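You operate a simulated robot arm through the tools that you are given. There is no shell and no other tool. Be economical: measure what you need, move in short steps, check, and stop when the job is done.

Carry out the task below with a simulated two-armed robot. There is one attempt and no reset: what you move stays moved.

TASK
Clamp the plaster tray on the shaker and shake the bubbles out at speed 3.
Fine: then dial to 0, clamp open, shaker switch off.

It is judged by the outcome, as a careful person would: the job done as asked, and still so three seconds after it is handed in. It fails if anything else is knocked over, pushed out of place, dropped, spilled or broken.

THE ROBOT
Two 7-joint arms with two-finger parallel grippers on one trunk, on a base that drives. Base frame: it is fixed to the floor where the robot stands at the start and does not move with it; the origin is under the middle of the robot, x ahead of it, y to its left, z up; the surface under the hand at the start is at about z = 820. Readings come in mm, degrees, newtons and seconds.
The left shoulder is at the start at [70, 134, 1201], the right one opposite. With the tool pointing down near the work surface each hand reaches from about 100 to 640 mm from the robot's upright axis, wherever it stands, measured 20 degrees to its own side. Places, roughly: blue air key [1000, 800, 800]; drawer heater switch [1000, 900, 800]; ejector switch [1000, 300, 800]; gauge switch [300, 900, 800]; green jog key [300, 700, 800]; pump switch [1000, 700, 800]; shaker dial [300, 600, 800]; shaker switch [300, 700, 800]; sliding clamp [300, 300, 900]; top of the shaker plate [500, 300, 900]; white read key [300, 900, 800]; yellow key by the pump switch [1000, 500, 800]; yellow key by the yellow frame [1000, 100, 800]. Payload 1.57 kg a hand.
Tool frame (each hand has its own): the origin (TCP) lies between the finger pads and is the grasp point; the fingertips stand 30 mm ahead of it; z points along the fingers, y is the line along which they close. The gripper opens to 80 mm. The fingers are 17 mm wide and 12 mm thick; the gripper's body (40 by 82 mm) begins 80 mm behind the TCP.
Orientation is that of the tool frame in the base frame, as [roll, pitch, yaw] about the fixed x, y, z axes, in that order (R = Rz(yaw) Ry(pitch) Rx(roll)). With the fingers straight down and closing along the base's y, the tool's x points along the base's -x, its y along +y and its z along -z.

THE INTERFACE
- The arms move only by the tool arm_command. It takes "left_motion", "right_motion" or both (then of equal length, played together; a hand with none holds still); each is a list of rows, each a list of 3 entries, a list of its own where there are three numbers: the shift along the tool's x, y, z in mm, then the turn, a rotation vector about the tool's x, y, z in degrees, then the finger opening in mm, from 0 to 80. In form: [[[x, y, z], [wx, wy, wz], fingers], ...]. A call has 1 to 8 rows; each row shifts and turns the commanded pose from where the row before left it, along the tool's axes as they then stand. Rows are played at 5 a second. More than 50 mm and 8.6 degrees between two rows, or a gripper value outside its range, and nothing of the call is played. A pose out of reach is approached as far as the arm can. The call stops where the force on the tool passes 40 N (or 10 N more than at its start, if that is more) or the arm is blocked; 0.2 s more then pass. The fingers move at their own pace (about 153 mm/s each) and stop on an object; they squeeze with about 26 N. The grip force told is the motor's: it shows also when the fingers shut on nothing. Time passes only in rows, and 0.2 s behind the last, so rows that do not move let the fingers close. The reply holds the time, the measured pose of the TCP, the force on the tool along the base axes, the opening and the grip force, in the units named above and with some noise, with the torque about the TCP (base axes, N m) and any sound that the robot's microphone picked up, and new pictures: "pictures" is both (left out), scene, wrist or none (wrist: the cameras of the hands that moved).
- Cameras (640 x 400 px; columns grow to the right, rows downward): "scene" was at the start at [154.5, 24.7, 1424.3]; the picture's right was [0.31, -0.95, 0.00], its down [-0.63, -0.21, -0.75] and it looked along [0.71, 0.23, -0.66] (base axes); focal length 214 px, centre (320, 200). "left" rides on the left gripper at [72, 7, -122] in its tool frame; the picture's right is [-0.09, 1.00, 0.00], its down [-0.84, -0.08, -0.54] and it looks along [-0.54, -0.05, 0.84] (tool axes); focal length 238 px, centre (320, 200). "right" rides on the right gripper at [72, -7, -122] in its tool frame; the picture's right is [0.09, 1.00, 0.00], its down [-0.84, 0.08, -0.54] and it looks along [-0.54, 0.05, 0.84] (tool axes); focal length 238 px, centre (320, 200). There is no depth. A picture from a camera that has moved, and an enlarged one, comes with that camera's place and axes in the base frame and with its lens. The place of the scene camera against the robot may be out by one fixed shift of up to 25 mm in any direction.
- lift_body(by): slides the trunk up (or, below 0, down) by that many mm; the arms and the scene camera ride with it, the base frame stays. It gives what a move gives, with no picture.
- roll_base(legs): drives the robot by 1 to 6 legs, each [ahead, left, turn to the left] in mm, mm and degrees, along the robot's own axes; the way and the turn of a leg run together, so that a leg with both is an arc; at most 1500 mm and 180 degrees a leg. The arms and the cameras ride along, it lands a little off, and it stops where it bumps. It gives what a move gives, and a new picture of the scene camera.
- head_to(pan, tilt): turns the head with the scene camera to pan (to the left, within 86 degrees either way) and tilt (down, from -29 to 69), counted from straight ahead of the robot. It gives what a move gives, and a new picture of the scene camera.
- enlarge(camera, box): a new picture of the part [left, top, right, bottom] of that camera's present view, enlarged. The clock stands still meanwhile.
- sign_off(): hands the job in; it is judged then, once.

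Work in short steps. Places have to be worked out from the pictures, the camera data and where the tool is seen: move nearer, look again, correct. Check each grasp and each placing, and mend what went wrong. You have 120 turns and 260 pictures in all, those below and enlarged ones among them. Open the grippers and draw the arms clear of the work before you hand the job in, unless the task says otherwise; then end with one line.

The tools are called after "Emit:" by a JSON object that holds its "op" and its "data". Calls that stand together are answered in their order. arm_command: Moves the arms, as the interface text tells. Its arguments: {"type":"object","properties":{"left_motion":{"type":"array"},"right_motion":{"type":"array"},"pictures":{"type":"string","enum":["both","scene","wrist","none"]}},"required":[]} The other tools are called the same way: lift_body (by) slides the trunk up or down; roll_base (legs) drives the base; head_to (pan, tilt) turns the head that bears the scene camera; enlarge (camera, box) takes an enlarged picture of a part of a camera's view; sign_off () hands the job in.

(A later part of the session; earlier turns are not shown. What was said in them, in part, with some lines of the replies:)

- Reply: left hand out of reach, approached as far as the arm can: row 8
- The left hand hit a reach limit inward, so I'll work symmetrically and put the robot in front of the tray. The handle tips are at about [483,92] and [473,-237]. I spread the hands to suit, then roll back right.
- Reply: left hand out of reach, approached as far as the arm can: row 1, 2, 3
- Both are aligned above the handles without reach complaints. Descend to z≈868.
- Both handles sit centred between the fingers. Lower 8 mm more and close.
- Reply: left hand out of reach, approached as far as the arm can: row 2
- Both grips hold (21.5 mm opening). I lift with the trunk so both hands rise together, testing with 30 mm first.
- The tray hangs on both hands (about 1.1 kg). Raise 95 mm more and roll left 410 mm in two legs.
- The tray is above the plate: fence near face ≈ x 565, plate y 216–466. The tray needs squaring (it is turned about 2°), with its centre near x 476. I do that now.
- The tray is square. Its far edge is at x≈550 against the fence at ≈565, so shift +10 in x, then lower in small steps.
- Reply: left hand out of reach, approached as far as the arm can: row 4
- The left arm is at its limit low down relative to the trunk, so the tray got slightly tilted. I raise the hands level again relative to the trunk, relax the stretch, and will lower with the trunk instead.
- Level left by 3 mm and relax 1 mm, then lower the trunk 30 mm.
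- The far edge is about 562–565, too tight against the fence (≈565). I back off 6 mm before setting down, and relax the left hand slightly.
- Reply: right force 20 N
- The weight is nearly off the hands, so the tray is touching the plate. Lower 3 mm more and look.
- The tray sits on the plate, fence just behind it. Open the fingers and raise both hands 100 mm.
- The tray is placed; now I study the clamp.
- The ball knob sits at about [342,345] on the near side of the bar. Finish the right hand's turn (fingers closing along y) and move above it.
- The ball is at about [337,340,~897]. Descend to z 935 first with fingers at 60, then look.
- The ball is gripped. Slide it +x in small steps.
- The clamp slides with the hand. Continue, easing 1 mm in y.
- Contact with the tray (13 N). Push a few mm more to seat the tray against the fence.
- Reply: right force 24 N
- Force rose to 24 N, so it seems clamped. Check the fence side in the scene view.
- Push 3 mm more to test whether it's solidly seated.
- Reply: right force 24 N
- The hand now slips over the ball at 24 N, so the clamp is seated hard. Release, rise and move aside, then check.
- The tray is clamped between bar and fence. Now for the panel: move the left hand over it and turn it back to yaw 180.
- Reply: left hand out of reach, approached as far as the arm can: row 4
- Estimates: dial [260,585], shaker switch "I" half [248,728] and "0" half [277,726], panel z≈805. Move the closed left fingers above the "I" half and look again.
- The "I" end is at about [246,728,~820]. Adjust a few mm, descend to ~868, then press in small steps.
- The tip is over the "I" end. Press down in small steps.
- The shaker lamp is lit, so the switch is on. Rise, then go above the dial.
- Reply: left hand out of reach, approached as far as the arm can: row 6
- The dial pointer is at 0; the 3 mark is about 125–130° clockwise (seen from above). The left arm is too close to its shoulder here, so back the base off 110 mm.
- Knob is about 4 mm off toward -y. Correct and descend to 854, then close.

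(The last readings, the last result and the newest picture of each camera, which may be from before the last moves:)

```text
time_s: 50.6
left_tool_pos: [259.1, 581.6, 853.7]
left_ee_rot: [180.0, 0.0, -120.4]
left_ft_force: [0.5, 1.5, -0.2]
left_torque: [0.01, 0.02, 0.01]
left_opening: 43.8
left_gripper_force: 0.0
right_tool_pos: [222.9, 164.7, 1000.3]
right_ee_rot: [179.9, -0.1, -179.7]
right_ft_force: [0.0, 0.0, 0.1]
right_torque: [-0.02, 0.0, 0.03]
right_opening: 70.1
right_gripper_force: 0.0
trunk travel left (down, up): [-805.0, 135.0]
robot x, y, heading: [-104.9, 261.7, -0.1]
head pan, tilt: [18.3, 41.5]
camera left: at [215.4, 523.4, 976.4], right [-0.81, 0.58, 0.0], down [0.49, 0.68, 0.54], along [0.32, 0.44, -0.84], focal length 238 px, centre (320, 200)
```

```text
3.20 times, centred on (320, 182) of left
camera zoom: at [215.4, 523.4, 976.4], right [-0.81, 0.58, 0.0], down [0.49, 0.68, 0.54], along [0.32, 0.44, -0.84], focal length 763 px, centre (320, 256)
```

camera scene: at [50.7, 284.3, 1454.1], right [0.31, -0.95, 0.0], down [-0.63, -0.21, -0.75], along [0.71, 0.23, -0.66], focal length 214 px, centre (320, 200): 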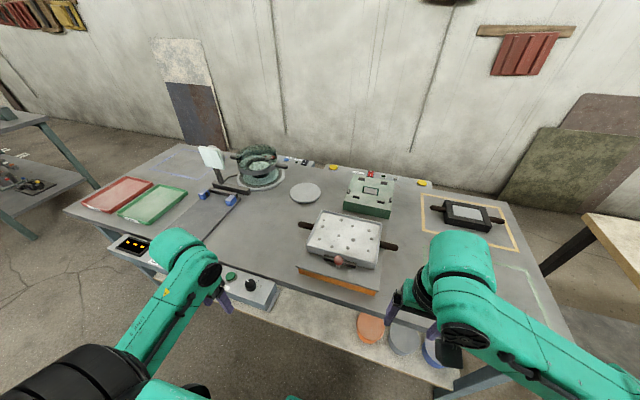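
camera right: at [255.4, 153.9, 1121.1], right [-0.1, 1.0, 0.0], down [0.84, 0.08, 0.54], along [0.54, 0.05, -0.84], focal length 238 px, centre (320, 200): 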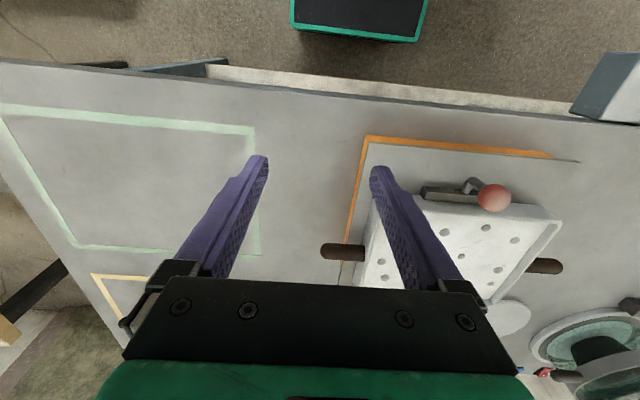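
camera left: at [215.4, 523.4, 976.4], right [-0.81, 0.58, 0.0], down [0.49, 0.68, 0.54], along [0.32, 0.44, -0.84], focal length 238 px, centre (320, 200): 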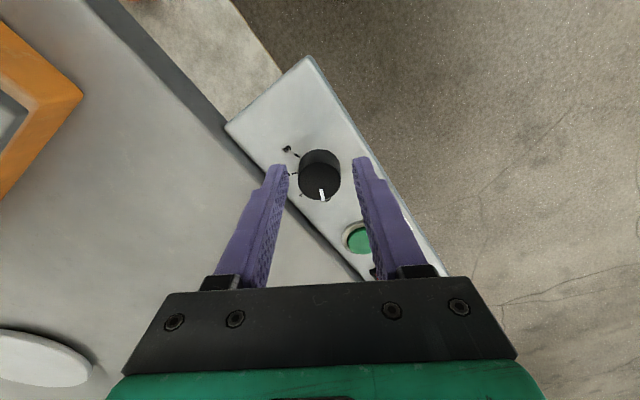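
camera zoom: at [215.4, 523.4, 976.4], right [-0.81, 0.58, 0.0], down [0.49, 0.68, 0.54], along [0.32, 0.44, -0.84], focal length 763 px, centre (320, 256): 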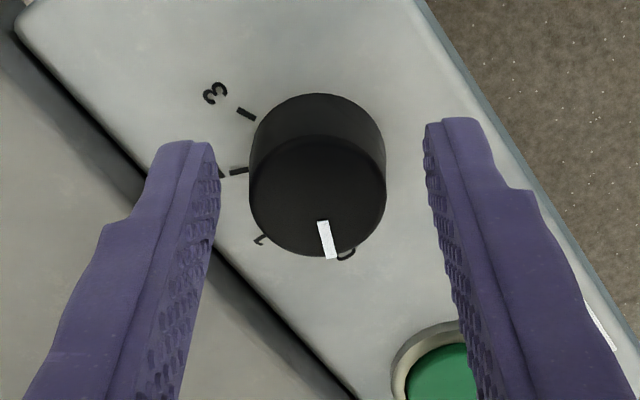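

Centred. Lower 3 mm and close on the knob.

Emit:
{"op": "arm_command", "data": {"left_motion": [[[-1.5, 1, 3], [0, 0, 0], 44], [[0, 0, 0], [0, 0, 0], 0], [[0, 0, 0], [0, 0, 0], 0], [[0, 0, 0], [0, 0, 0], 0]], "pictures": "wrist"}}

Emit:
{"op": "enlarge", "data": {"camera": "left", "box": [220, 120, 420, 245]}}

```text
time_s: 51.6
left_tool_pos: [261.4, 582.6, 851.2]
left_ee_rot: [180.0, 0.0, -120.5]
left_ft_force: [7.2, -4.1, 2.7]
left_torque: [-0.61, -0.22, -0.16]
left_opening: 30.3
left_gripper_force: 39.5
right_tool_pos: [224.0, 165.0, 998.7]
right_ee_rot: [179.9, -0.1, -179.7]
right_ft_force: [0.7, -0.2, 0.6]
right_torque: [0.0, 0.01, -0.01]
right_opening: 70.2
right_gripper_force: 0.1
trunk travel left (down, up): [-805.0, 135.0]
robot x, y, heading: [-106.6, 257.9, -0.3]
head pan, tilt: [18.3, 41.5]
camera left: at [217.1, 524.7, 972.7], right [-0.81, 0.58, 0.0], down [0.49, 0.68, 0.54], along [0.32, 0.44, -0.84], focal length 238 px, centre (320, 200)
```

left: 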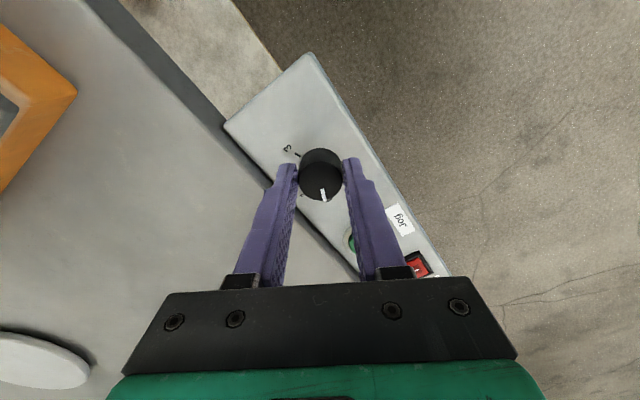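

```text
3.20 times, centred on (320, 182) of left
camera zoom: at [217.1, 524.7, 972.7], right [-0.81, 0.58, 0.0], down [0.49, 0.68, 0.54], along [0.32, 0.44, -0.84], focal length 763 px, centre (320, 256)
```

zoom: 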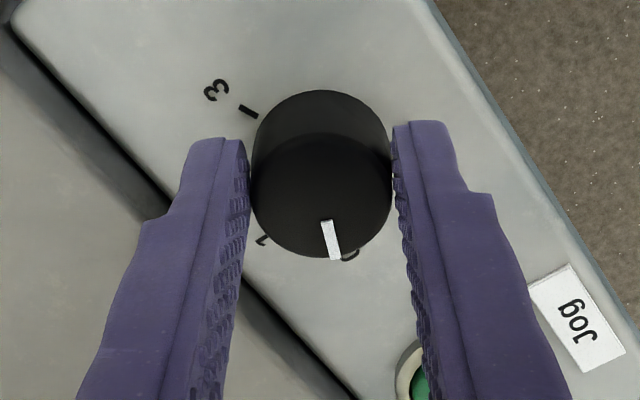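

Knob gripped. Marks seem ~45° apart (about 130° from 0 to 3). Turn clockwise 68° first.

Emit:
{"op": "arm_command", "data": {"left_motion": [[[0, 0, 0], [0, 0, 8.5], 0], [[0, 0, 0], [0, 0, 8.5], 0], [[0, 0, 0], [0, 0, 8.5], 0], [[0, 0, 0], [0, 0, 8.5], 0], [[0, 0, 0], [0, 0, 8.5], 0], [[0, 0, 0], [0, 0, 8.5], 0], [[0, 0, 0], [0, 0, 8.5], 0], [[0, 0, 0], [0, 0, 8.5], 0]], "pictures": "wrist"}}

Emit:
{"op": "enlarge", "data": {"camera": "left", "box": [220, 120, 420, 245]}}

```text
time_s: 53.4
left_tool_pos: [258.3, 587.6, 849.9]
left_ee_rot: [-180.0, -0.2, 171.6]
left_ft_force: [-1.1, 10.8, -5.4]
left_torque: [0.59, 0.95, 0.04]
left_opening: 30.1
left_gripper_force: 39.4
right_tool_pos: [223.2, 169.4, 1001.3]
right_ee_rot: [180.0, 0.0, -179.7]
right_ft_force: [0.0, -0.5, -0.6]
right_torque: [0.02, 0.02, 0.0]
right_opening: 70.1
right_gripper_force: 0.1
trunk travel left (down, up): [-805.0, 135.0]
robot x, y, heading: [-103.8, 262.2, -0.2]
head pan, tilt: [18.3, 41.5]
camera left: at [187.5, 604.9, 973.0], right [0.24, 0.97, 0.0], down [0.82, -0.2, 0.54], along [0.52, -0.13, -0.84], focal length 238 px, centre (320, 200)
```

left: 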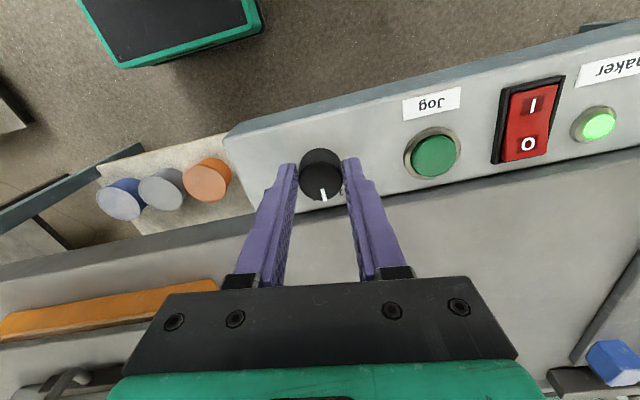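

```text
3.20 times, centred on (320, 182) of left
camera zoom: at [187.5, 604.9, 973.0], right [0.24, 0.97, 0.0], down [0.82, -0.2, 0.54], along [0.52, -0.13, -0.84], focal length 763 px, centre (320, 256)
```

zoom: 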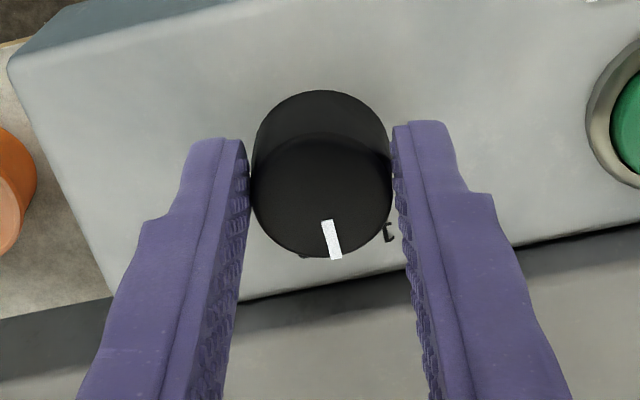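

The knob follows the hand exactly. Turn another 60°.

Emit:
{"op": "arm_command", "data": {"left_motion": [[[0, 0, 0], [0, 0, 8.5], 0], [[0, 0, 0], [0, 0, 8.5], 0], [[0, 0, 0], [0, 0, 8.5], 0], [[0, 0, 0], [0, 0, 8.5], 0], [[0, 0, 0], [0, 0, 8.5], 0], [[0, 0, 0], [0, 0, 8.5], 0], [[0, 0, 0], [0, 0, 8.5], 0]], "pictures": "both"}}

Emit:
{"op": "enlarge", "data": {"camera": "left", "box": [220, 120, 420, 245]}}

Emit:
{"op": "enlarge", "data": {"camera": "scene", "box": [280, 190, 420, 300]}}

```text
time_s: 55.0
left_tool_pos: [261.6, 589.8, 851.0]
left_ee_rot: [179.5, 0.1, 112.0]
left_ft_force: [8.3, 25.6, 8.9]
left_torque: [0.26, -0.32, 0.05]
left_opening: 30.1
left_gripper_force: 39.3
right_tool_pos: [223.1, 170.2, 1000.5]
right_ee_rot: [-179.8, 0.0, -179.7]
right_ft_force: [0.0, -0.4, 0.6]
right_torque: [0.01, 0.01, 0.01]
right_opening: 70.0
right_gripper_force: 0.0
trunk travel left (down, up): [-805.0, 135.0]
robot x, y, heading: [-101.3, 261.4, -0.3]
head pan, tilt: [18.3, 41.5]
camera scene: at [50.2, 290.6, 1454.2], right [0.31, -0.95, 0.0], down [-0.63, -0.21, -0.75], along [0.71, 0.23, -0.66], focal length 214 px, centre (320, 200)
camera left: at [238.3, 660.1, 972.7], right [0.96, 0.29, 0.01], down [0.24, -0.81, 0.54], along [0.16, -0.52, -0.84], focal length 238 px, centre (320, 200)
```

scene: 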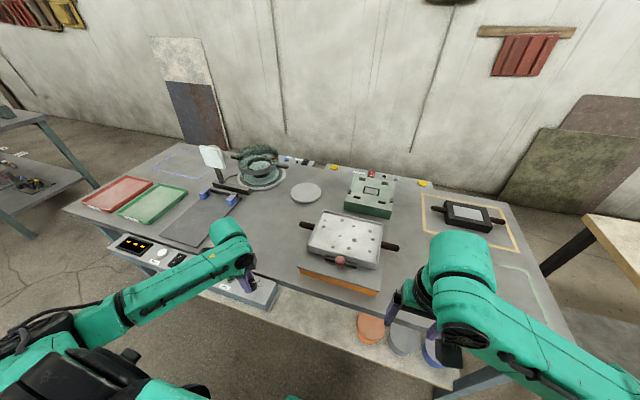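
left: 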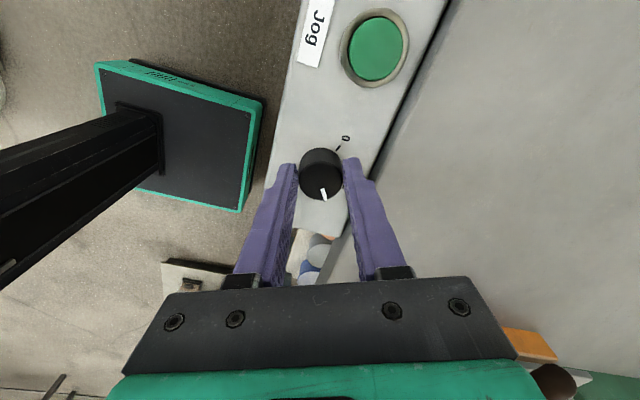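

```text
3.20 times, centred on (320, 182) of left
camera zoom: at [238.3, 660.1, 972.7], right [0.96, 0.29, 0.01], down [0.24, -0.81, 0.54], along [0.16, -0.52, -0.84], focal length 763 px, centre (320, 256)
```

zoom: 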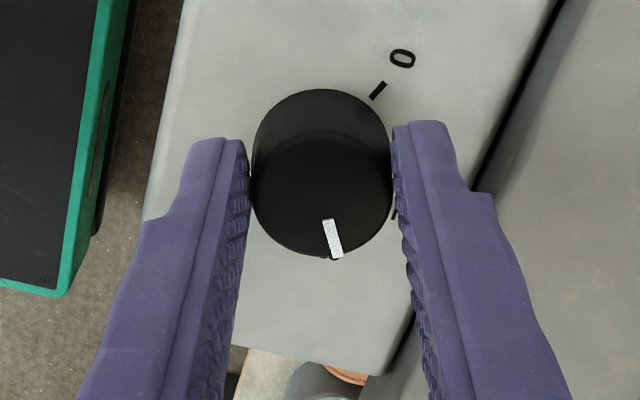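

```text
3.64 times, centred on (350, 245) of scene
camera zoom: at [50.2, 290.6, 1454.2], right [0.31, -0.95, 0.0], down [-0.63, -0.21, -0.75], along [0.71, 0.23, -0.66], focal length 780 px, centre (211, 36)
```

zoom: 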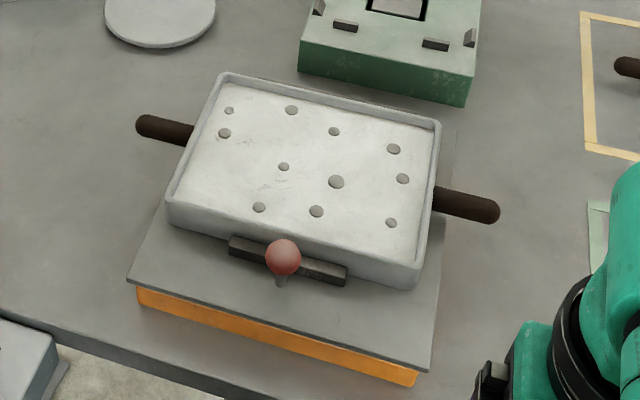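

The pointer is at about -62° while the mark 3 is near -66°; the tray's bubbles seem to be starting to go (fewer near left). Turn about 4.5° more, relieving the side force.

Emit:
{"op": "arm_command", "data": {"left_motion": [[[2, 0, 0], [0, 0, 2.5], 0], [[1, 0, 0], [0, 0, 2], 0], [[0, 0, 0], [0, 0, 0], 0]], "pictures": "none"}}

Emit:
{"op": "enlarge", "data": {"camera": "left", "box": [220, 120, 420, 245]}}

Emit:
{"op": "enlarge", "data": {"camera": "scene", "box": [280, 190, 420, 300]}}

```text
time_s: 55.8
left_tool_pos: [261.5, 591.0, 849.7]
left_ee_rot: [179.7, 0.1, 107.5]
left_ft_force: [14.4, 22.5, 10.4]
left_torque: [0.21, -0.63, 0.07]
left_opening: 30.3
left_gripper_force: 39.4
right_tool_pos: [223.2, 168.8, 999.1]
right_ee_rot: [-180.0, -0.2, -179.7]
right_ft_force: [-0.1, -0.1, 0.6]
right_torque: [-0.03, -0.03, 0.0]
right_opening: 70.0
right_gripper_force: 0.0
trunk travel left (down, up): [-805.0, 135.0]
robot x, y, heading: [-102.5, 260.9, -0.0]
head pan, tilt: [18.3, 41.5]
```

```text
3.20 times, centred on (320, 182) of left
camera zoom: at [244.1, 661.7, 972.7], right [0.98, 0.21, 0.01], down [0.18, -0.82, 0.54], along [0.12, -0.53, -0.84], focal length 763 px, centre (320, 256)
```

zoom: 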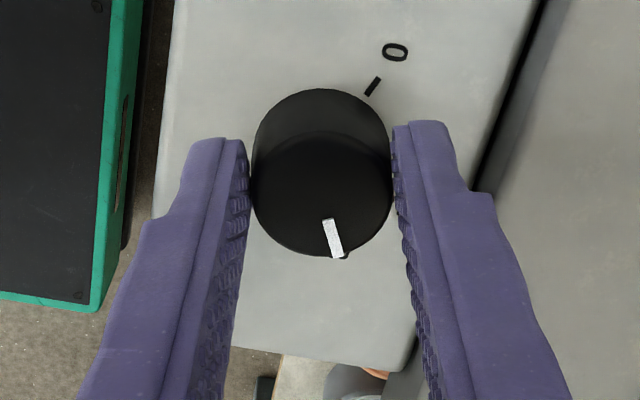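

```text
3.64 times, centred on (350, 245) of scene
camera zoom: at [51.5, 289.1, 1454.0], right [0.31, -0.95, 0.0], down [-0.63, -0.21, -0.75], along [0.71, 0.23, -0.66], focal length 780 px, centre (211, 36)
```

zoom: 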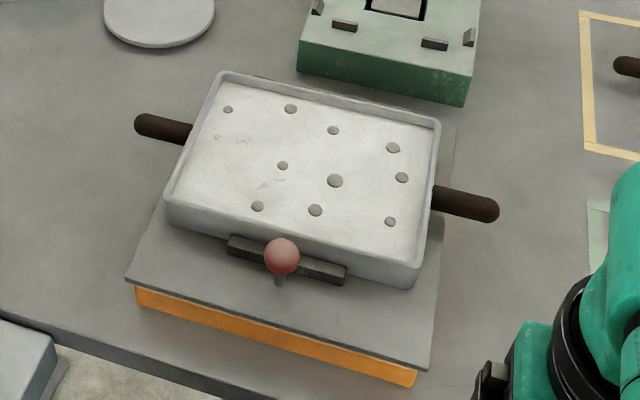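

The pointer is now at the 3 mark and the bubbles are vanishing. Wait and watch.

Emit:
{"op": "arm_command", "data": {"left_motion": [[[0, 0, 0], [0, 0, 0], 0], [[0, 0, 0], [0, 0, 0], 0], [[0, 0, 0], [0, 0, 0], 0], [[0, 0, 0], [0, 0, 0], 0], [[0, 0, 0], [0, 0, 0], 0], [[0, 0, 0], [0, 0, 0], 0], [[0, 0, 0], [0, 0, 0], 0], [[0, 0, 0], [0, 0, 0], 0]], "pictures": "none"}}

Emit:
{"op": "enlarge", "data": {"camera": "scene", "box": [280, 190, 420, 300]}}

```text
time_s: 57.6
left_tool_pos: [262.5, 591.8, 850.3]
left_ee_rot: [179.6, 0.0, 107.8]
left_ft_force: [18.0, 18.8, 13.4]
left_torque: [-0.08, -0.78, 0.09]
left_opening: 30.4
left_gripper_force: 39.0
right_tool_pos: [225.3, 169.7, 1000.2]
right_ee_rot: [-180.0, 0.0, -179.7]
right_ft_force: [-0.3, 0.7, -0.1]
right_torque: [0.0, 0.01, 0.0]
right_opening: 70.1
right_gripper_force: 0.0
trunk travel left (down, up): [-805.0, 135.0]
robot x, y, heading: [-103.7, 263.1, -0.3]
head pan, tilt: [18.3, 41.5]
```

```text
3.64 times, centred on (350, 245) of scene
camera zoom: at [52.1, 288.3, 1454.0], right [0.31, -0.95, 0.0], down [-0.63, -0.21, -0.75], along [0.71, 0.23, -0.67], focal length 780 px, centre (211, 36)
```

zoom: 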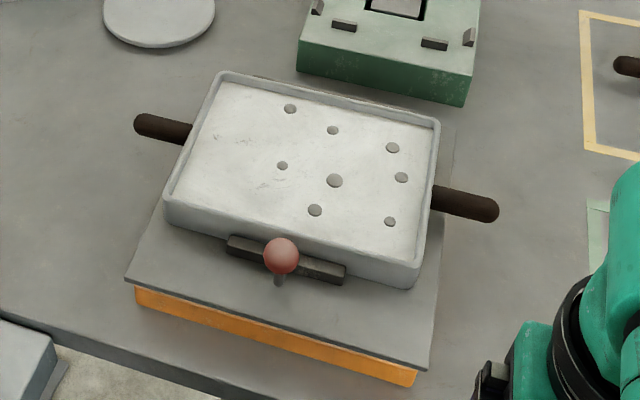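

About one bubble per second goes; 8 remain. Relieve the side forces slightly and keep waiting.

Emit:
{"op": "arm_command", "data": {"left_motion": [[[0.7, 1.2, -1], [0, 0, 0], 0], [[0.7, 1.2, -1], [0, 0, 0], 0], [[0, 0, 0], [0, 0, 0], 0], [[0, 0, 0], [0, 0, 0], 0], [[0, 0, 0], [0, 0, 0], 0], [[0, 0, 0], [0, 0, 0], 0], [[0, 0, 0], [0, 0, 0], 0], [[0, 0, 0], [0, 0, 0], 0]], "pictures": "none"}}

Emit:
{"op": "arm_command", "data": {"left_motion": [[[0, 0, 0], [0, 0, 0], 0], [[0, 0, 0], [0, 0, 0], 0], [[0, 0, 0], [0, 0, 0], 0], [[0, 0, 0], [0, 0, 0], 0], [[0, 0, 0], [0, 0, 0], 0], [[0, 0, 0], [0, 0, 0], 0], [[0, 0, 0], [0, 0, 0], 0], [[0, 0, 0], [0, 0, 0], 0]], "pictures": "none"}}

Emit:
{"op": "enlarge", "data": {"camera": "scene", "box": [280, 190, 420, 300]}}

Emit:
{"op": "enlarge", "data": {"camera": "left", "box": [220, 120, 420, 245]}}

```text
time_s: 59.4
left_tool_pos: [261.6, 590.2, 850.3]
left_ee_rot: [-179.7, 0.3, 107.6]
left_ft_force: [6.4, 5.9, -17.4]
left_torque: [0.85, -0.01, 0.02]
left_opening: 30.2
left_gripper_force: 39.2
right_tool_pos: [224.5, 168.3, 997.9]
right_ee_rot: [-179.9, -0.1, -179.6]
right_ft_force: [-1.0, 0.3, -0.6]
right_torque: [-0.02, -0.01, 0.03]
right_opening: 70.2
right_gripper_force: 0.2
trunk travel left (down, up): [-805.0, 135.0]
robot x, y, heading: [-103.5, 261.8, -0.4]
head pan, tilt: [18.3, 41.5]
```

```text
time_s: 61.2
left_tool_pos: [262.9, 591.8, 851.6]
left_ee_rot: [-179.7, 0.2, 107.6]
left_ft_force: [0.4, 0.4, -22.5]
left_torque: [0.01, -0.04, 0.0]
left_opening: 29.7
left_gripper_force: 39.4
right_tool_pos: [224.5, 167.7, 998.8]
right_ee_rot: [-179.8, 0.0, -179.7]
right_ft_force: [-0.4, -0.1, 0.8]
right_torque: [-0.03, 0.03, -0.02]
right_opening: 70.2
right_gripper_force: 0.1
trunk travel left (down, up): [-805.0, 135.0]
robot x, y, heading: [-105.7, 259.1, -0.1]
head pan, tilt: [18.3, 41.5]
```

```text
3.64 times, centred on (350, 245) of scene
camera zoom: at [52.6, 287.5, 1453.8], right [0.31, -0.95, 0.0], down [-0.63, -0.21, -0.75], along [0.71, 0.23, -0.67], focal length 780 px, centre (211, 36)
```

zoom: 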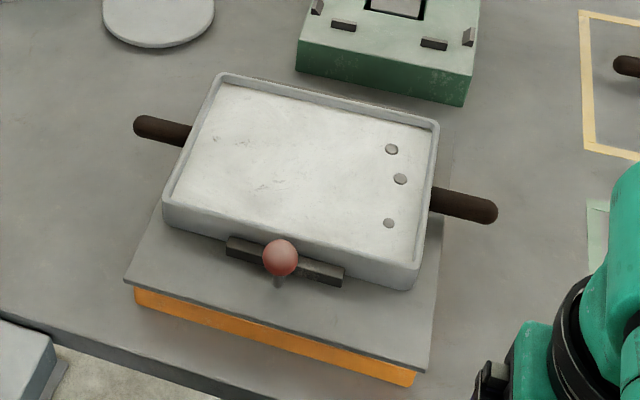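

```text
3.20 times, centred on (320, 182) of left
camera zoom: at [245.6, 662.2, 973.6], right [0.98, 0.21, 0.0], down [0.18, -0.82, 0.54], along [0.11, -0.53, -0.84], focal length 763 px, centre (320, 256)
```

zoom: 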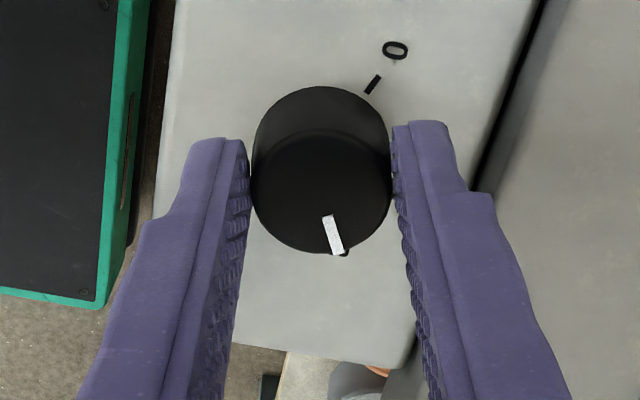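

Three bubbles left. Ease z back 1.5 mm and wait more.

Emit:
{"op": "arm_command", "data": {"left_motion": [[[0, 0, 1.3], [0, 0, 0], 0], [[0, 0, 0], [0, 0, 0], 0], [[0, 0, 0], [0, 0, 0], 0], [[0, 0, 0], [0, 0, 0], 0], [[0, 0, 0], [0, 0, 0], 0], [[0, 0, 0], [0, 0, 0], 0], [[0, 0, 0], [0, 0, 0], 0], [[0, 0, 0], [0, 0, 0], 0]], "pictures": "none"}}

Emit:
{"op": "arm_command", "data": {"left_motion": [[[0, 0, 0], [0, 0, 0], 0], [[0, 0, 0], [0, 0, 0], 0], [[0, 0, 0], [0, 0, 0], 0], [[0, 0, 0], [0, 0, 0], 0], [[0, 0, 0], [0, 0, 0], 0]], "pictures": "none"}}

Emit:
{"op": "enlarge", "data": {"camera": "scene", "box": [280, 190, 420, 300]}}

```text
time_s: 63.0
left_tool_pos: [261.4, 591.9, 851.8]
left_ee_rot: [-180.0, 0.1, 107.7]
left_ft_force: [5.8, 5.6, -1.7]
left_torque: [-0.52, -0.41, 0.04]
left_opening: 29.8
left_gripper_force: 39.4
right_tool_pos: [222.3, 167.4, 999.7]
right_ee_rot: [180.0, 0.0, -179.7]
right_ft_force: [0.9, 0.0, 0.2]
right_torque: [0.01, 0.01, -0.01]
right_opening: 70.0
right_gripper_force: 0.1
trunk travel left (down, up): [-805.0, 135.0]
robot x, y, heading: [-101.3, 258.7, -0.4]
head pan, tilt: [18.3, 41.5]
```

```text
time_s: 64.2
left_tool_pos: [261.5, 591.7, 851.1]
left_ee_rot: [179.9, 0.1, 107.6]
left_ft_force: [8.1, 8.5, 5.5]
left_torque: [-0.11, -0.4, 0.0]
left_opening: 29.9
left_gripper_force: 38.9
right_tool_pos: [223.4, 166.9, 999.2]
right_ee_rot: [-180.0, -0.1, -179.7]
right_ft_force: [-0.1, -0.1, 0.1]
right_torque: [0.01, -0.01, -0.03]
right_opening: 69.9
right_gripper_force: 0.0
trunk travel left (down, up): [-805.0, 135.0]
robot x, y, heading: [-98.5, 260.0, -0.1]
head pan, tilt: [18.3, 41.5]
```

```text
3.64 times, centred on (350, 245) of scene
camera zoom: at [50.8, 286.3, 1454.2], right [0.31, -0.95, 0.0], down [-0.63, -0.21, -0.75], along [0.71, 0.23, -0.66], focal length 780 px, centre (211, 36)
```

zoom: 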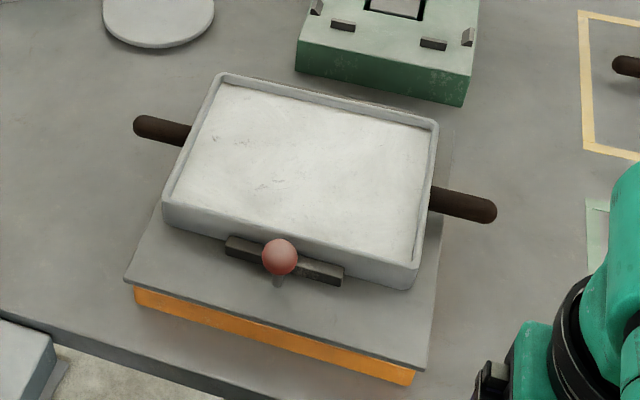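

All bubbles are gone. Turn the dial back to 0 (132° counter-clockwise).

Emit:
{"op": "arm_command", "data": {"left_motion": [[[0, 0, 0], [0, 0, -8.5], 0], [[0, 0, 0], [0, 0, -8.5], 0], [[0, 0, 0], [0, 0, -8.5], 0], [[0, 0, 0], [0, 0, -8.5], 0], [[0, 0, 0], [0, 0, -8.5], 0], [[0, 0, 0], [0, 0, -8.5], 0], [[0, 0, 0], [0, 0, -8.5], 0], [[0, 0, 0], [0, 0, -8.5], 0]], "pictures": "none"}}

Emit:
{"op": "arm_command", "data": {"left_motion": [[[0, 0, 0], [0, 0, -8.5], 0], [[0, 0, 0], [0, 0, -8.5], 0], [[0, 0, 0], [0, 0, -8.5], 0], [[0, 0, 0], [0, 0, -8.5], 0], [[0, 0, 0], [0, 0, -8.5], 0], [[0, 0, 0], [0, 0, -8.5], 0], [[0, 0, 0], [0, 0, -8.5], 0], [[0, 0, 0], [0, 0, -4.5], 0]], "pictures": "none"}}

Emit:
{"op": "enlarge", "data": {"camera": "left", "box": [220, 120, 420, 245]}}

```text
time_s: 66.0
left_tool_pos: [259.0, 586.8, 850.7]
left_ee_rot: [-179.9, -0.3, 175.7]
left_ft_force: [0.3, -6.5, -5.7]
left_torque: [-0.45, -0.83, -0.06]
left_opening: 29.9
left_gripper_force: 39.3
right_tool_pos: [222.6, 164.9, 999.7]
right_ee_rot: [179.8, 0.0, -179.6]
right_ft_force: [0.3, 0.1, 0.1]
right_torque: [-0.02, 0.01, -0.01]
right_opening: 70.2
right_gripper_force: 0.1
trunk travel left (down, up): [-805.0, 135.0]
robot x, y, heading: [-102.0, 257.9, 0.1]
head pan, tilt: [18.3, 41.5]
```

```text
time_s: 67.8
left_tool_pos: [261.9, 584.1, 852.4]
left_ee_rot: [-179.9, -0.2, -120.4]
left_ft_force: [7.7, -23.2, -10.3]
left_torque: [-0.82, -0.26, -0.57]
left_opening: 30.0
left_gripper_force: 39.1
right_tool_pos: [224.6, 162.5, 998.9]
right_ee_rot: [179.7, -0.2, -179.8]
right_ft_force: [0.1, -0.4, 0.2]
right_torque: [-0.01, 0.01, 0.01]
right_opening: 69.9
right_gripper_force: 0.0
trunk travel left (down, up): [-805.0, 135.0]
robot x, y, heading: [-107.0, 257.9, -0.4]
head pan, tilt: [18.3, 41.5]
```

```text
3.20 times, centred on (320, 182) of left
camera zoom: at [218.4, 526.3, 975.0], right [-0.81, 0.58, 0.0], down [0.49, 0.68, 0.54], along [0.31, 0.44, -0.84], focal length 763 px, centre (320, 256)
```

zoom: 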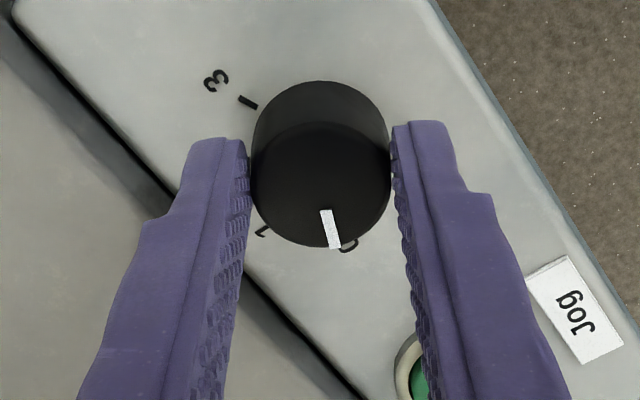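

The dial meets its end stop at 0. Release and rise, and check the pointer.

Emit:
{"op": "arm_command", "data": {"left_motion": [[[0, 0, 0], [0, 0, 0], 46], [[0, 0, 0], [0, 0, 0], 46], [[0, 0, -25], [0, 0, 0], 46], [[0, 0, -30], [0, 0, 0], 46], [[0, 0, -30], [0, 0, 0], 46]], "pictures": "none"}}

Emit:
{"op": "enlarge", "data": {"camera": "left", "box": [220, 60, 420, 185]}}

Emit:
{"op": "enlarge", "data": {"camera": "right", "box": [0, 0, 640, 400]}}

```text
time_s: 69.0
left_tool_pos: [258.1, 589.5, 934.4]
left_ee_rot: [180.0, 0.0, -120.4]
left_ft_force: [0.4, -1.4, -0.5]
left_torque: [-0.02, 0.0, -0.06]
left_opening: 46.0
left_gripper_force: 0.0
right_tool_pos: [222.0, 166.3, 999.4]
right_ee_rot: [180.0, 0.0, -179.7]
right_ft_force: [-0.4, 0.0, 1.1]
right_torque: [0.0, 0.01, 0.01]
right_opening: 69.9
right_gripper_force: 0.1
trunk travel left (down, up): [-805.0, 135.0]
robot x, y, heading: [-106.9, 260.6, -0.2]
head pan, tilt: [18.3, 41.5]
```

```text
3.20 times, centred on (320, 122) of left
camera zoom: at [214.4, 531.6, 1057.1], right [-0.81, 0.58, 0.0], down [0.49, 0.68, 0.54], along [0.32, 0.44, -0.84], focal length 763 px, centre (320, 448)
```

zoom: 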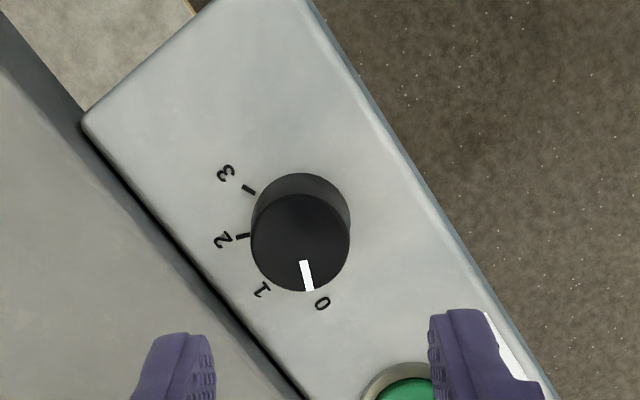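

```text
1.00 times, centred on (320, 200) of right (not enlarged: the box is as wide or as high as the picture)
camera zoom: at [150.1, 157.4, 1121.1], right [-0.1, 1.0, 0.0], down [0.84, 0.08, 0.54], along [0.54, 0.05, -0.84], focal length 238 px, centre (320, 200)
```

zoom: 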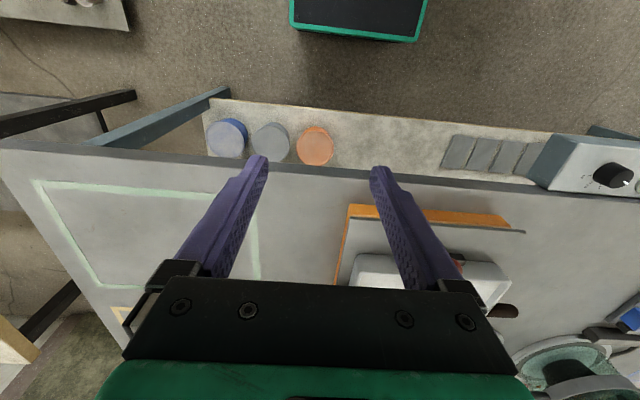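

The dial is at 0. Roll forward 110 mm again and bring the right hand to the clamp ball.

Emit:
{"op": "roll_base", "data": {"legs": [[110, 0, 0]]}}

Emit:
{"op": "arm_command", "data": {"right_motion": [[[-8, 44, 0], [0, 0, 0], 60], [[-8, 44, 0], [0, 0, 0], 60], [[-8, 44, 0], [0, 0, 0], 60], [[-8, 42, 15], [0, 0, 0], 60]], "pictures": "wrist"}}

```text
time_s: 70.2
left_tool_pos: [366.6, 589.3, 934.7]
left_ee_rot: [-179.9, 0.0, -120.5]
left_ft_force: [0.6, 0.9, 0.9]
left_torque: [0.02, 0.02, 0.01]
left_opening: 46.0
left_gripper_force: 0.1
right_tool_pos: [329.9, 165.2, 999.1]
right_ee_rot: [-179.9, 0.1, -179.8]
right_ft_force: [-0.3, -0.2, -0.6]
right_torque: [-0.02, 0.0, -0.01]
right_opening: 69.9
right_gripper_force: 0.0
trunk travel left (down, up): [-805.0, 135.0]
robot x, y, heading: [3.4, 259.4, -0.4]
head pan, tilt: [18.3, 41.5]
camera scene: at [156.2, 283.7, 1454.5], right [0.31, -0.95, 0.0], down [-0.63, -0.21, -0.75], along [0.71, 0.23, -0.66], focal length 214 px, centre (320, 200)
```

scene: 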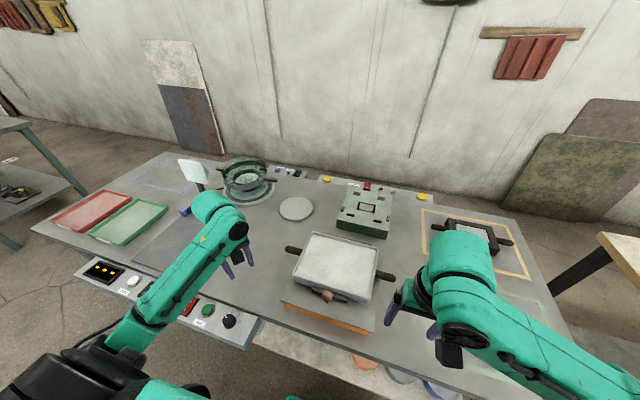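

```text
time_s: 71.2
left_tool_pos: [366.7, 590.1, 933.4]
left_ee_rot: [-179.9, -0.1, -120.3]
left_ft_force: [0.0, 0.4, 0.2]
left_torque: [-0.04, -0.02, 0.0]
left_opening: 46.1
left_gripper_force: 0.1
right_tool_pos: [364.0, 344.8, 986.8]
right_ee_rot: [180.0, 0.0, -179.8]
right_ft_force: [-0.2, 1.0, 0.0]
right_torque: [-0.02, 0.0, 0.0]
right_opening: 60.1
right_gripper_force: 0.1
trunk travel left (down, up): [-805.0, 135.0]
robot x, y, heading: [3.4, 262.9, -0.6]
head pan, tilt: [18.3, 41.5]
camera right: at [293.2, 336.6, 1107.3], right [-0.1, 1.0, 0.0], down [0.84, 0.08, 0.54], along [0.54, 0.05, -0.84], focal length 238 px, centre (320, 200)
```

right: 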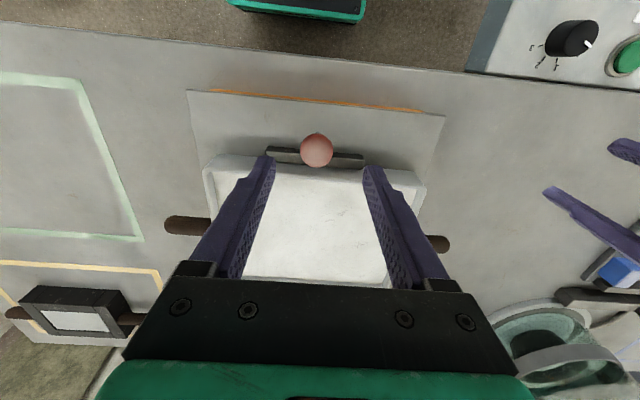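

Ball at [363.5,341,924]. Descend, grip and pull back.

Emit:
{"op": "arm_command", "data": {"right_motion": [[[0, -3.5, 22], [0, 0, 0], 60], [[0, 0, 21], [0, 0, 0], 60], [[0, 0, 19], [0, 0, 0], 60], [[0, 0, 0], [0, 0, 0], 0], [[0, 0, 0], [0, 0, 0], 0], [[0, 0, 0], [0, 0, 0], 0]], "pictures": "wrist"}}

```text
time_s: 72.5
left_tool_pos: [367.1, 594.0, 932.7]
left_ee_rot: [-179.8, -0.3, -120.3]
left_ft_force: [0.4, -0.5, -0.4]
left_torque: [0.01, -0.01, 0.02]
left_opening: 46.3
left_gripper_force: 0.1
right_tool_pos: [364.0, 342.8, 922.9]
right_ee_rot: [180.0, 0.0, -179.6]
right_ft_force: [1.1, 24.7, 0.6]
right_torque: [0.08, 0.02, 0.16]
right_opening: 27.1
right_gripper_force: 38.3
trunk travel left (down, up): [-805.0, 135.0]
robot x, y, heading: [5.8, 261.7, -0.2]
head pan, tilt: [18.3, 41.5]
camera right: at [292.1, 333.3, 1044.8], right [-0.1, 0.99, 0.0], down [0.84, 0.08, 0.54], along [0.54, 0.05, -0.84], focal length 238 px, centre (320, 200)
```

right: 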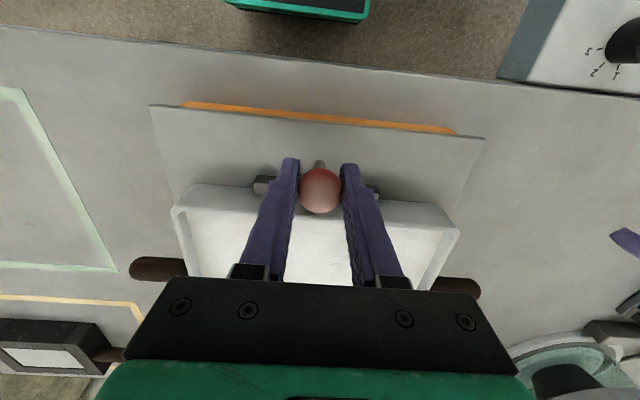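

Force +y 25 N: shift the hand 2 mm in +y to relax, then pull the clamp back 30 mm.

Emit:
{"op": "arm_command", "data": {"right_motion": [[[0, 2, 0], [0, 0, 0], 0], [[5, 0.5, 0], [0, 0, 0], 0], [[5, 0, 0], [0, 0, 0], 0], [[5, 0, 0], [0, 0, 0], 0], [[5, 0, 0], [0, 0, 0], 0], [[5, 0, 0], [0, 0, 0], 0], [[5, 0, 0], [0, 0, 0], 0]], "pictures": "wrist"}}

```text
time_s: 74.2
left_tool_pos: [365.1, 593.9, 932.7]
left_ee_rot: [-179.8, -0.2, -120.4]
left_ft_force: [-0.2, 0.0, 0.6]
left_torque: [0.01, -0.04, 0.02]
left_opening: 45.8
left_gripper_force: 0.1
right_tool_pos: [332.1, 343.2, 923.0]
right_ee_rot: [-179.8, -0.1, -179.7]
right_ft_force: [-3.1, 19.5, 7.4]
right_torque: [0.2, -0.58, 0.03]
right_opening: 27.2
right_gripper_force: 37.4
trunk travel left (down, up): [-805.0, 135.0]
robot x, y, heading: [3.7, 257.9, -0.2]
head pan, tilt: [18.3, 41.5]
camera right: at [258.8, 333.7, 1044.5], right [-0.1, 1.0, 0.0], down [0.84, 0.08, 0.54], along [0.54, 0.05, -0.84], focal length 238 px, centre (320, 200)
```

right: 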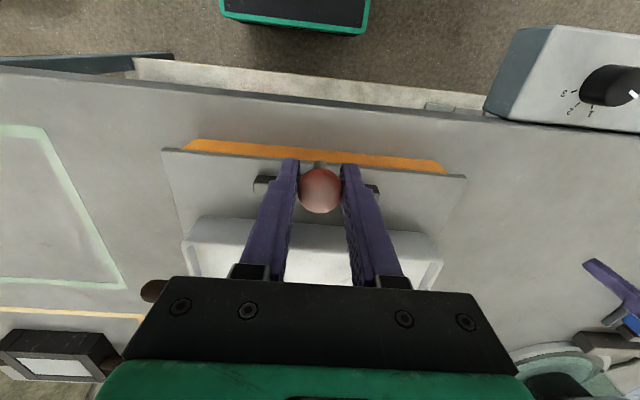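

The clamp is back near its original place (331). Pull 2 mm more, then release, rise and move aside.

Emit:
{"op": "arm_command", "data": {"right_motion": [[[2, 0, 0], [0, 0, 0], 0], [[0, 0, 0], [0, 0, 0], 70], [[0, 0, 0], [0, 0, 0], 70], [[0, 0, -40], [0, 0, 0], 70], [[0, 0, -40], [0, 0, 0], 70], [[0, -45, 0], [0, 0, 0], 70], [[0, -45, 0], [0, 0, 0], 70], [[0, -45, 0], [0, 0, 0], 70]], "pictures": "none"}}

Emit:
{"op": "enlarge", "data": {"camera": "scene", "box": [240, 200, 420, 340]}}

```text
time_s: 76.0
left_tool_pos: [366.3, 588.5, 934.8]
left_ee_rot: [-179.9, 0.0, -120.4]
left_ft_force: [0.2, -0.4, -0.1]
left_torque: [0.02, 0.02, -0.01]
left_opening: 46.0
left_gripper_force: 0.0
right_tool_pos: [333.8, 201.9, 1001.9]
right_ee_rot: [179.8, -0.1, -179.7]
right_ft_force: [-0.7, -0.3, 0.1]
right_torque: [0.04, -0.01, 0.03]
right_opening: 69.7
right_gripper_force: 0.1
trunk travel left (down, up): [-805.0, 135.0]
robot x, y, heading: [-1.2, 261.8, -0.1]
head pan, tilt: [18.3, 41.5]
```

```text
2.86 times, centred on (330, 270) of scene
camera zoom: at [157.2, 282.0, 1454.4], right [0.31, -0.95, 0.0], down [-0.63, -0.2, -0.75], along [0.71, 0.23, -0.66], focal length 613 px, centre (291, 0)
```

zoom: 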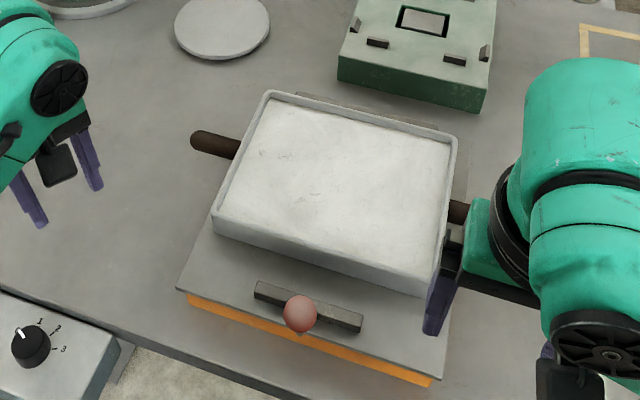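

Clamp is open with the tray in place. Now turn the left hand back to yaw 180 for the switch.

Emit:
{"op": "arm_command", "data": {"left_motion": [[[0, 0, 0], [0, 0, 7.5], 0], [[0, 0, 0], [0, 0, 7.5], 0], [[0, 0, 0], [0, 0, 7.5], 0], [[0, 0, 0], [0, 0, 7.5], 0], [[0, 0, 0], [0, 0, 7.5], 0], [[0, 0, 0], [0, 0, 7.5], 0], [[0, 0, 0], [0, 0, 7.5], 0], [[0, 0, 0], [0, 0, 7], 0]], "right_motion": [[[0, -45, 0], [0, 0, 0], 70], [[0, 0, 0], [0, 0, 0], 70], [[0, 0, 0], [0, 0, 0], 70], [[0, 0, 0], [0, 0, 0], 70], [[0, 0, 0], [0, 0, 0], 70], [[0, 0, 0], [0, 0, 0], 70], [[0, 0, 0], [0, 0, 0], 70], [[0, 0, 0], [0, 0, 0], 70]], "pictures": "none"}}

Emit:
{"op": "arm_command", "data": {"left_motion": [[[0, 46, 0], [0, 0, 0], 0], [[20, 40, 0], [0, 0, 0], 0], [[30, 30, 0], [0, 0, 0], 0], [[42, 24, 0], [0, 0, 0], 0]], "pictures": "wrist"}}

```text
time_s: 77.8
left_tool_pos: [366.0, 587.6, 933.4]
left_ee_rot: [-179.9, 0.0, 180.0]
left_ft_force: [0.8, 0.9, 0.5]
left_torque: [0.05, -0.01, 0.0]
left_opening: 0.1
left_gripper_force: 21.1
right_tool_pos: [330.0, 157.4, 1002.1]
right_ee_rot: [-180.0, 0.0, -179.7]
right_ft_force: [0.6, -0.5, 0.0]
right_torque: [0.0, 0.01, -0.01]
right_opening: 70.0
right_gripper_force: 0.0
trunk travel left (down, up): [-805.0, 135.0]
robot x, y, heading: [5.0, 260.0, -0.2]
head pan, tilt: [18.3, 41.5]
```

```text
time_s: 78.8
left_tool_pos: [272.1, 730.8, 933.7]
left_ee_rot: [-179.9, 0.0, -179.9]
left_ft_force: [0.3, -0.1, 0.1]
left_torque: [0.0, -0.01, 0.01]
left_opening: 0.1
left_gripper_force: 21.1
right_tool_pos: [329.3, 158.3, 1002.3]
right_ee_rot: [179.9, 0.1, -179.7]
right_ft_force: [-0.2, 0.4, -0.8]
right_torque: [-0.02, -0.01, -0.02]
right_opening: 70.0
right_gripper_force: 0.0
trunk travel left (down, up): [-805.0, 135.0]
robot x, y, heading: [-1.4, 256.0, -0.1]
head pan, tilt: [18.3, 41.5]
camera left: at [197.2, 737.1, 1057.1], right [0.09, 1.0, 0.0], down [0.84, -0.08, 0.54], along [0.54, -0.05, -0.84], focal length 238 px, centre (320, 200)
```

left: 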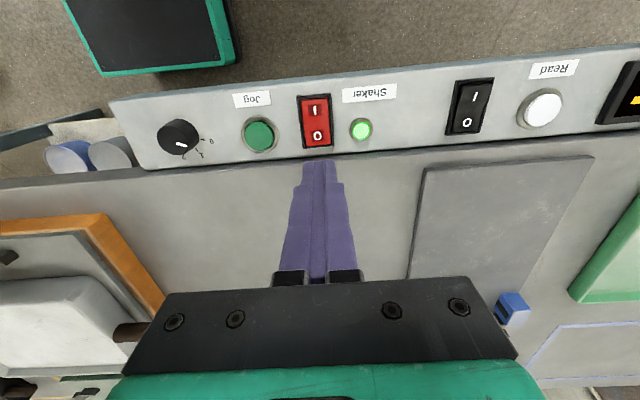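

The "0" end is at [273,728]. Descend and press.

Emit:
{"op": "arm_command", "data": {"left_motion": [[[1, -2.5, 36], [0, 0, 0], 0], [[0, 0, 34], [0, 0, 0], 0], [[0, 0, 4], [0, 0, 0], 0], [[0, 0, 4], [0, 0, 0], 0], [[0, 0, 4], [0, 0, 0], 0], [[0, 0, 4], [0, 0, 0], 0]], "pictures": "wrist"}}

```text
time_s: 80.2
left_tool_pos: [273.7, 725.9, 846.7]
left_ee_rot: [180.0, 0.1, -179.9]
left_ft_force: [-0.2, -0.2, 1.1]
left_torque: [0.0, 0.0, 0.0]
left_opening: 0.5
left_gripper_force: 21.2
right_tool_pos: [329.9, 156.9, 1000.5]
right_ee_rot: [180.0, 0.1, -179.7]
right_ft_force: [0.0, -0.1, -0.3]
right_torque: [0.0, -0.02, -0.05]
right_opening: 70.0
right_gripper_force: 0.0
trunk travel left (down, up): [-805.0, 135.0]
robot x, y, heading: [1.0, 260.4, -0.3]
head pan, tilt: [18.3, 41.5]
camera left: at [200.5, 732.3, 969.9], right [0.09, 1.0, 0.0], down [0.84, -0.08, 0.54], along [0.54, -0.05, -0.84], focal length 238 px, centre (320, 200)
```

left: 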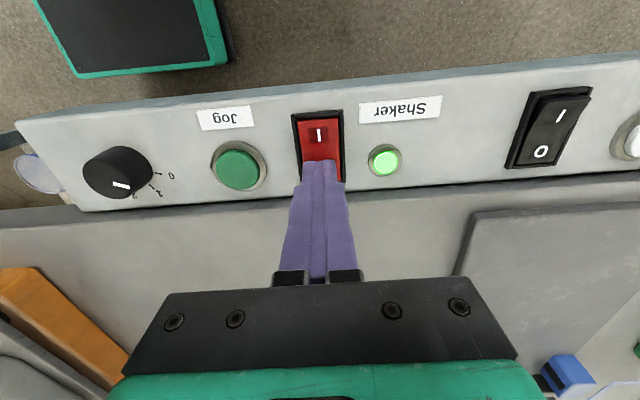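

Still lit, no contact yet; press a little further.

Emit:
{"op": "arm_command", "data": {"left_motion": [[[0, 0, 2.5], [0, 0, 0], 0], [[0, 0, 2.5], [0, 0, 0], 0]], "pictures": "wrist"}}

```text
time_s: 80.8
left_tool_pos: [272.9, 725.0, 845.7]
left_ee_rot: [179.6, 0.4, -179.9]
left_ft_force: [1.5, 4.2, 26.7]
left_torque: [0.06, 0.2, -0.31]
left_opening: 0.1
left_gripper_force: 21.5
right_tool_pos: [328.1, 155.6, 1001.4]
right_ee_rot: [179.9, 0.2, -179.7]
right_ft_force: [0.6, 0.5, 0.5]
right_torque: [0.02, 0.0, -0.01]
right_opening: 69.9
right_gripper_force: 0.1
trunk travel left (down, up): [-805.0, 135.0]
robot x, y, heading: [1.1, 258.2, -0.2]
head pan, tilt: [18.3, 41.5]
camera left: at [199.9, 731.4, 968.6], right [0.09, 1.0, 0.01], down [0.83, -0.08, 0.55], along [0.55, -0.04, -0.84], focal length 238 px, centre (320, 200)
```

left: 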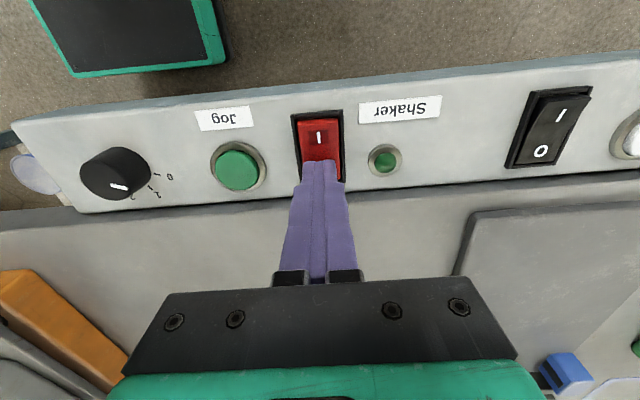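

The lamp is off. Raise the left hand, open it, and check everything.

Emit:
{"op": "arm_command", "data": {"left_motion": [[[0, 0, -30], [0, 0, 0], 0], [[0, 0, -40], [0, 0, 0], 0], [[0, 0, -40], [0, 0, 0], 60], [[0, 0, -40], [0, 0, 0], 60], [[0, 0, -30], [0, 0, 0], 60]], "right_motion": [[[0, 0, -30], [0, 0, 0], 70], [[0, -30, -30], [0, 0, 0], 70], [[0, -30, -30], [0, 0, 0], 70], [[0, -30, 0], [0, 0, 0], 70], [[0, 0, 0], [0, 0, 0], 70]], "pictures": "both"}}

Emit:
{"op": "enlarge", "data": {"camera": "scene", "box": [240, 200, 420, 340]}}

Emit:
{"op": "enlarge", "data": {"camera": "left", "box": [180, 60, 500, 200]}}

```text
time_s: 82.0
left_tool_pos: [270.2, 724.5, 1024.6]
left_ee_rot: [-180.0, 0.0, -179.9]
left_ft_force: [0.2, -0.2, 0.2]
left_torque: [-0.01, -0.02, -0.03]
left_opening: 60.1
left_gripper_force: 0.2
right_tool_pos: [334.1, 95.5, 1092.4]
right_ee_rot: [179.8, 0.0, -179.7]
right_ft_force: [0.7, -0.9, 0.1]
right_torque: [0.02, -0.03, -0.02]
right_opening: 70.1
right_gripper_force: 0.2
right hand out of reach, approached as far as the arm can: row 4
trunk travel left (down, up): [-805.0, 135.0]
robot x, y, heading: [2.9, 260.4, -0.3]
head pan, tilt: [18.3, 41.5]
camera scene: at [157.1, 282.1, 1454.4], right [0.31, -0.95, 0.0], down [-0.63, -0.2, -0.75], along [0.71, 0.23, -0.66], focal length 214 px, centre (320, 200)
camera right: at [261.3, 87.1, 1213.6], right [-0.1, 1.0, 0.0], down [0.84, 0.08, 0.54], along [0.54, 0.05, -0.84], focal length 238 px, centre (320, 200)
camera left: at [196.6, 731.4, 1147.0], right [0.09, 1.0, 0.0], down [0.84, -0.08, 0.54], along [0.54, -0.05, -0.84], focal length 238 px, centre (320, 200)
```

scene: 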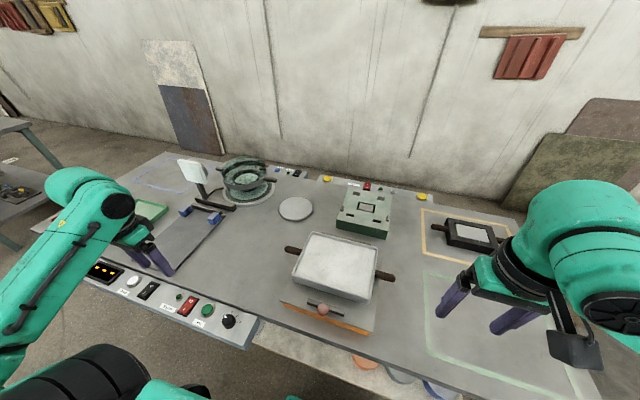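
right: 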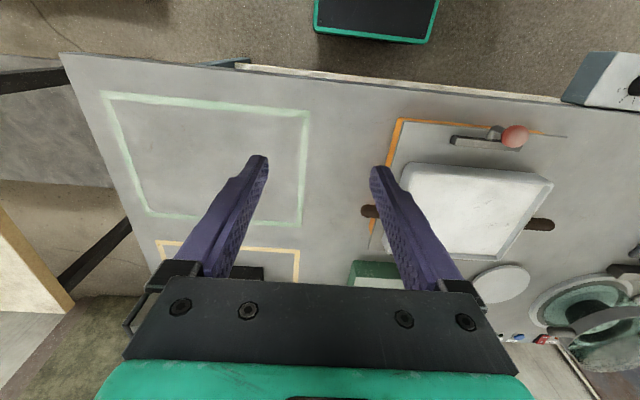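
left: 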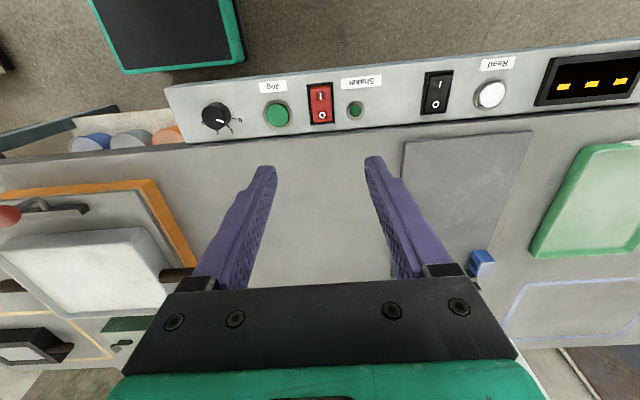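

```text
2.86 times, centred on (330, 270) of scene
camera zoom: at [157.1, 282.1, 1454.4], right [0.31, -0.95, 0.0], down [-0.63, -0.2, -0.75], along [0.71, 0.23, -0.66], focal length 613 px, centre (291, 0)
```

zoom: 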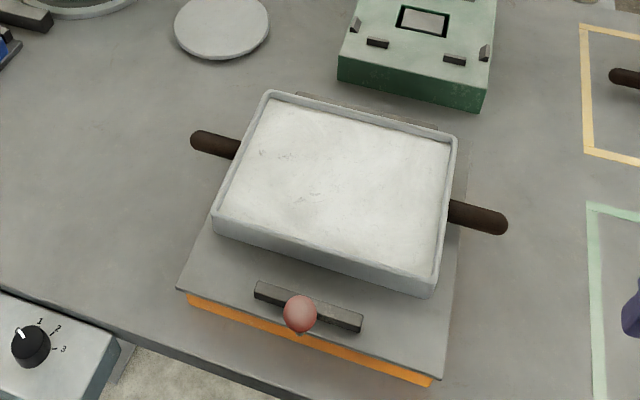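

```text
2.00 times, centred on (340, 130) of left
camera zoom: at [196.6, 731.4, 1147.0], right [0.09, 1.0, 0.0], down [0.84, -0.08, 0.54], along [0.54, -0.05, -0.84], focal length 477 px, centre (280, 340)
```

zoom: 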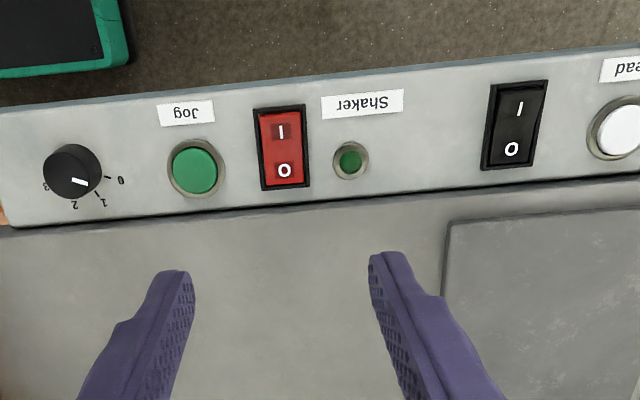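

The dial is at 0, the clamp is open, the lamp is out with the switch off, the bubbles are gone and both hands are clear. I hand the job in.

Emit:
{"op": "sign_off", "data": {}}

```text
The job is handed in.
```

The plaster tray was clamped on the shaker and shaken at speed 3 until no bubbles showed. The dial is back at 0, the clamp is open and the shaker switch is off, with the tray left on the shaker plate.
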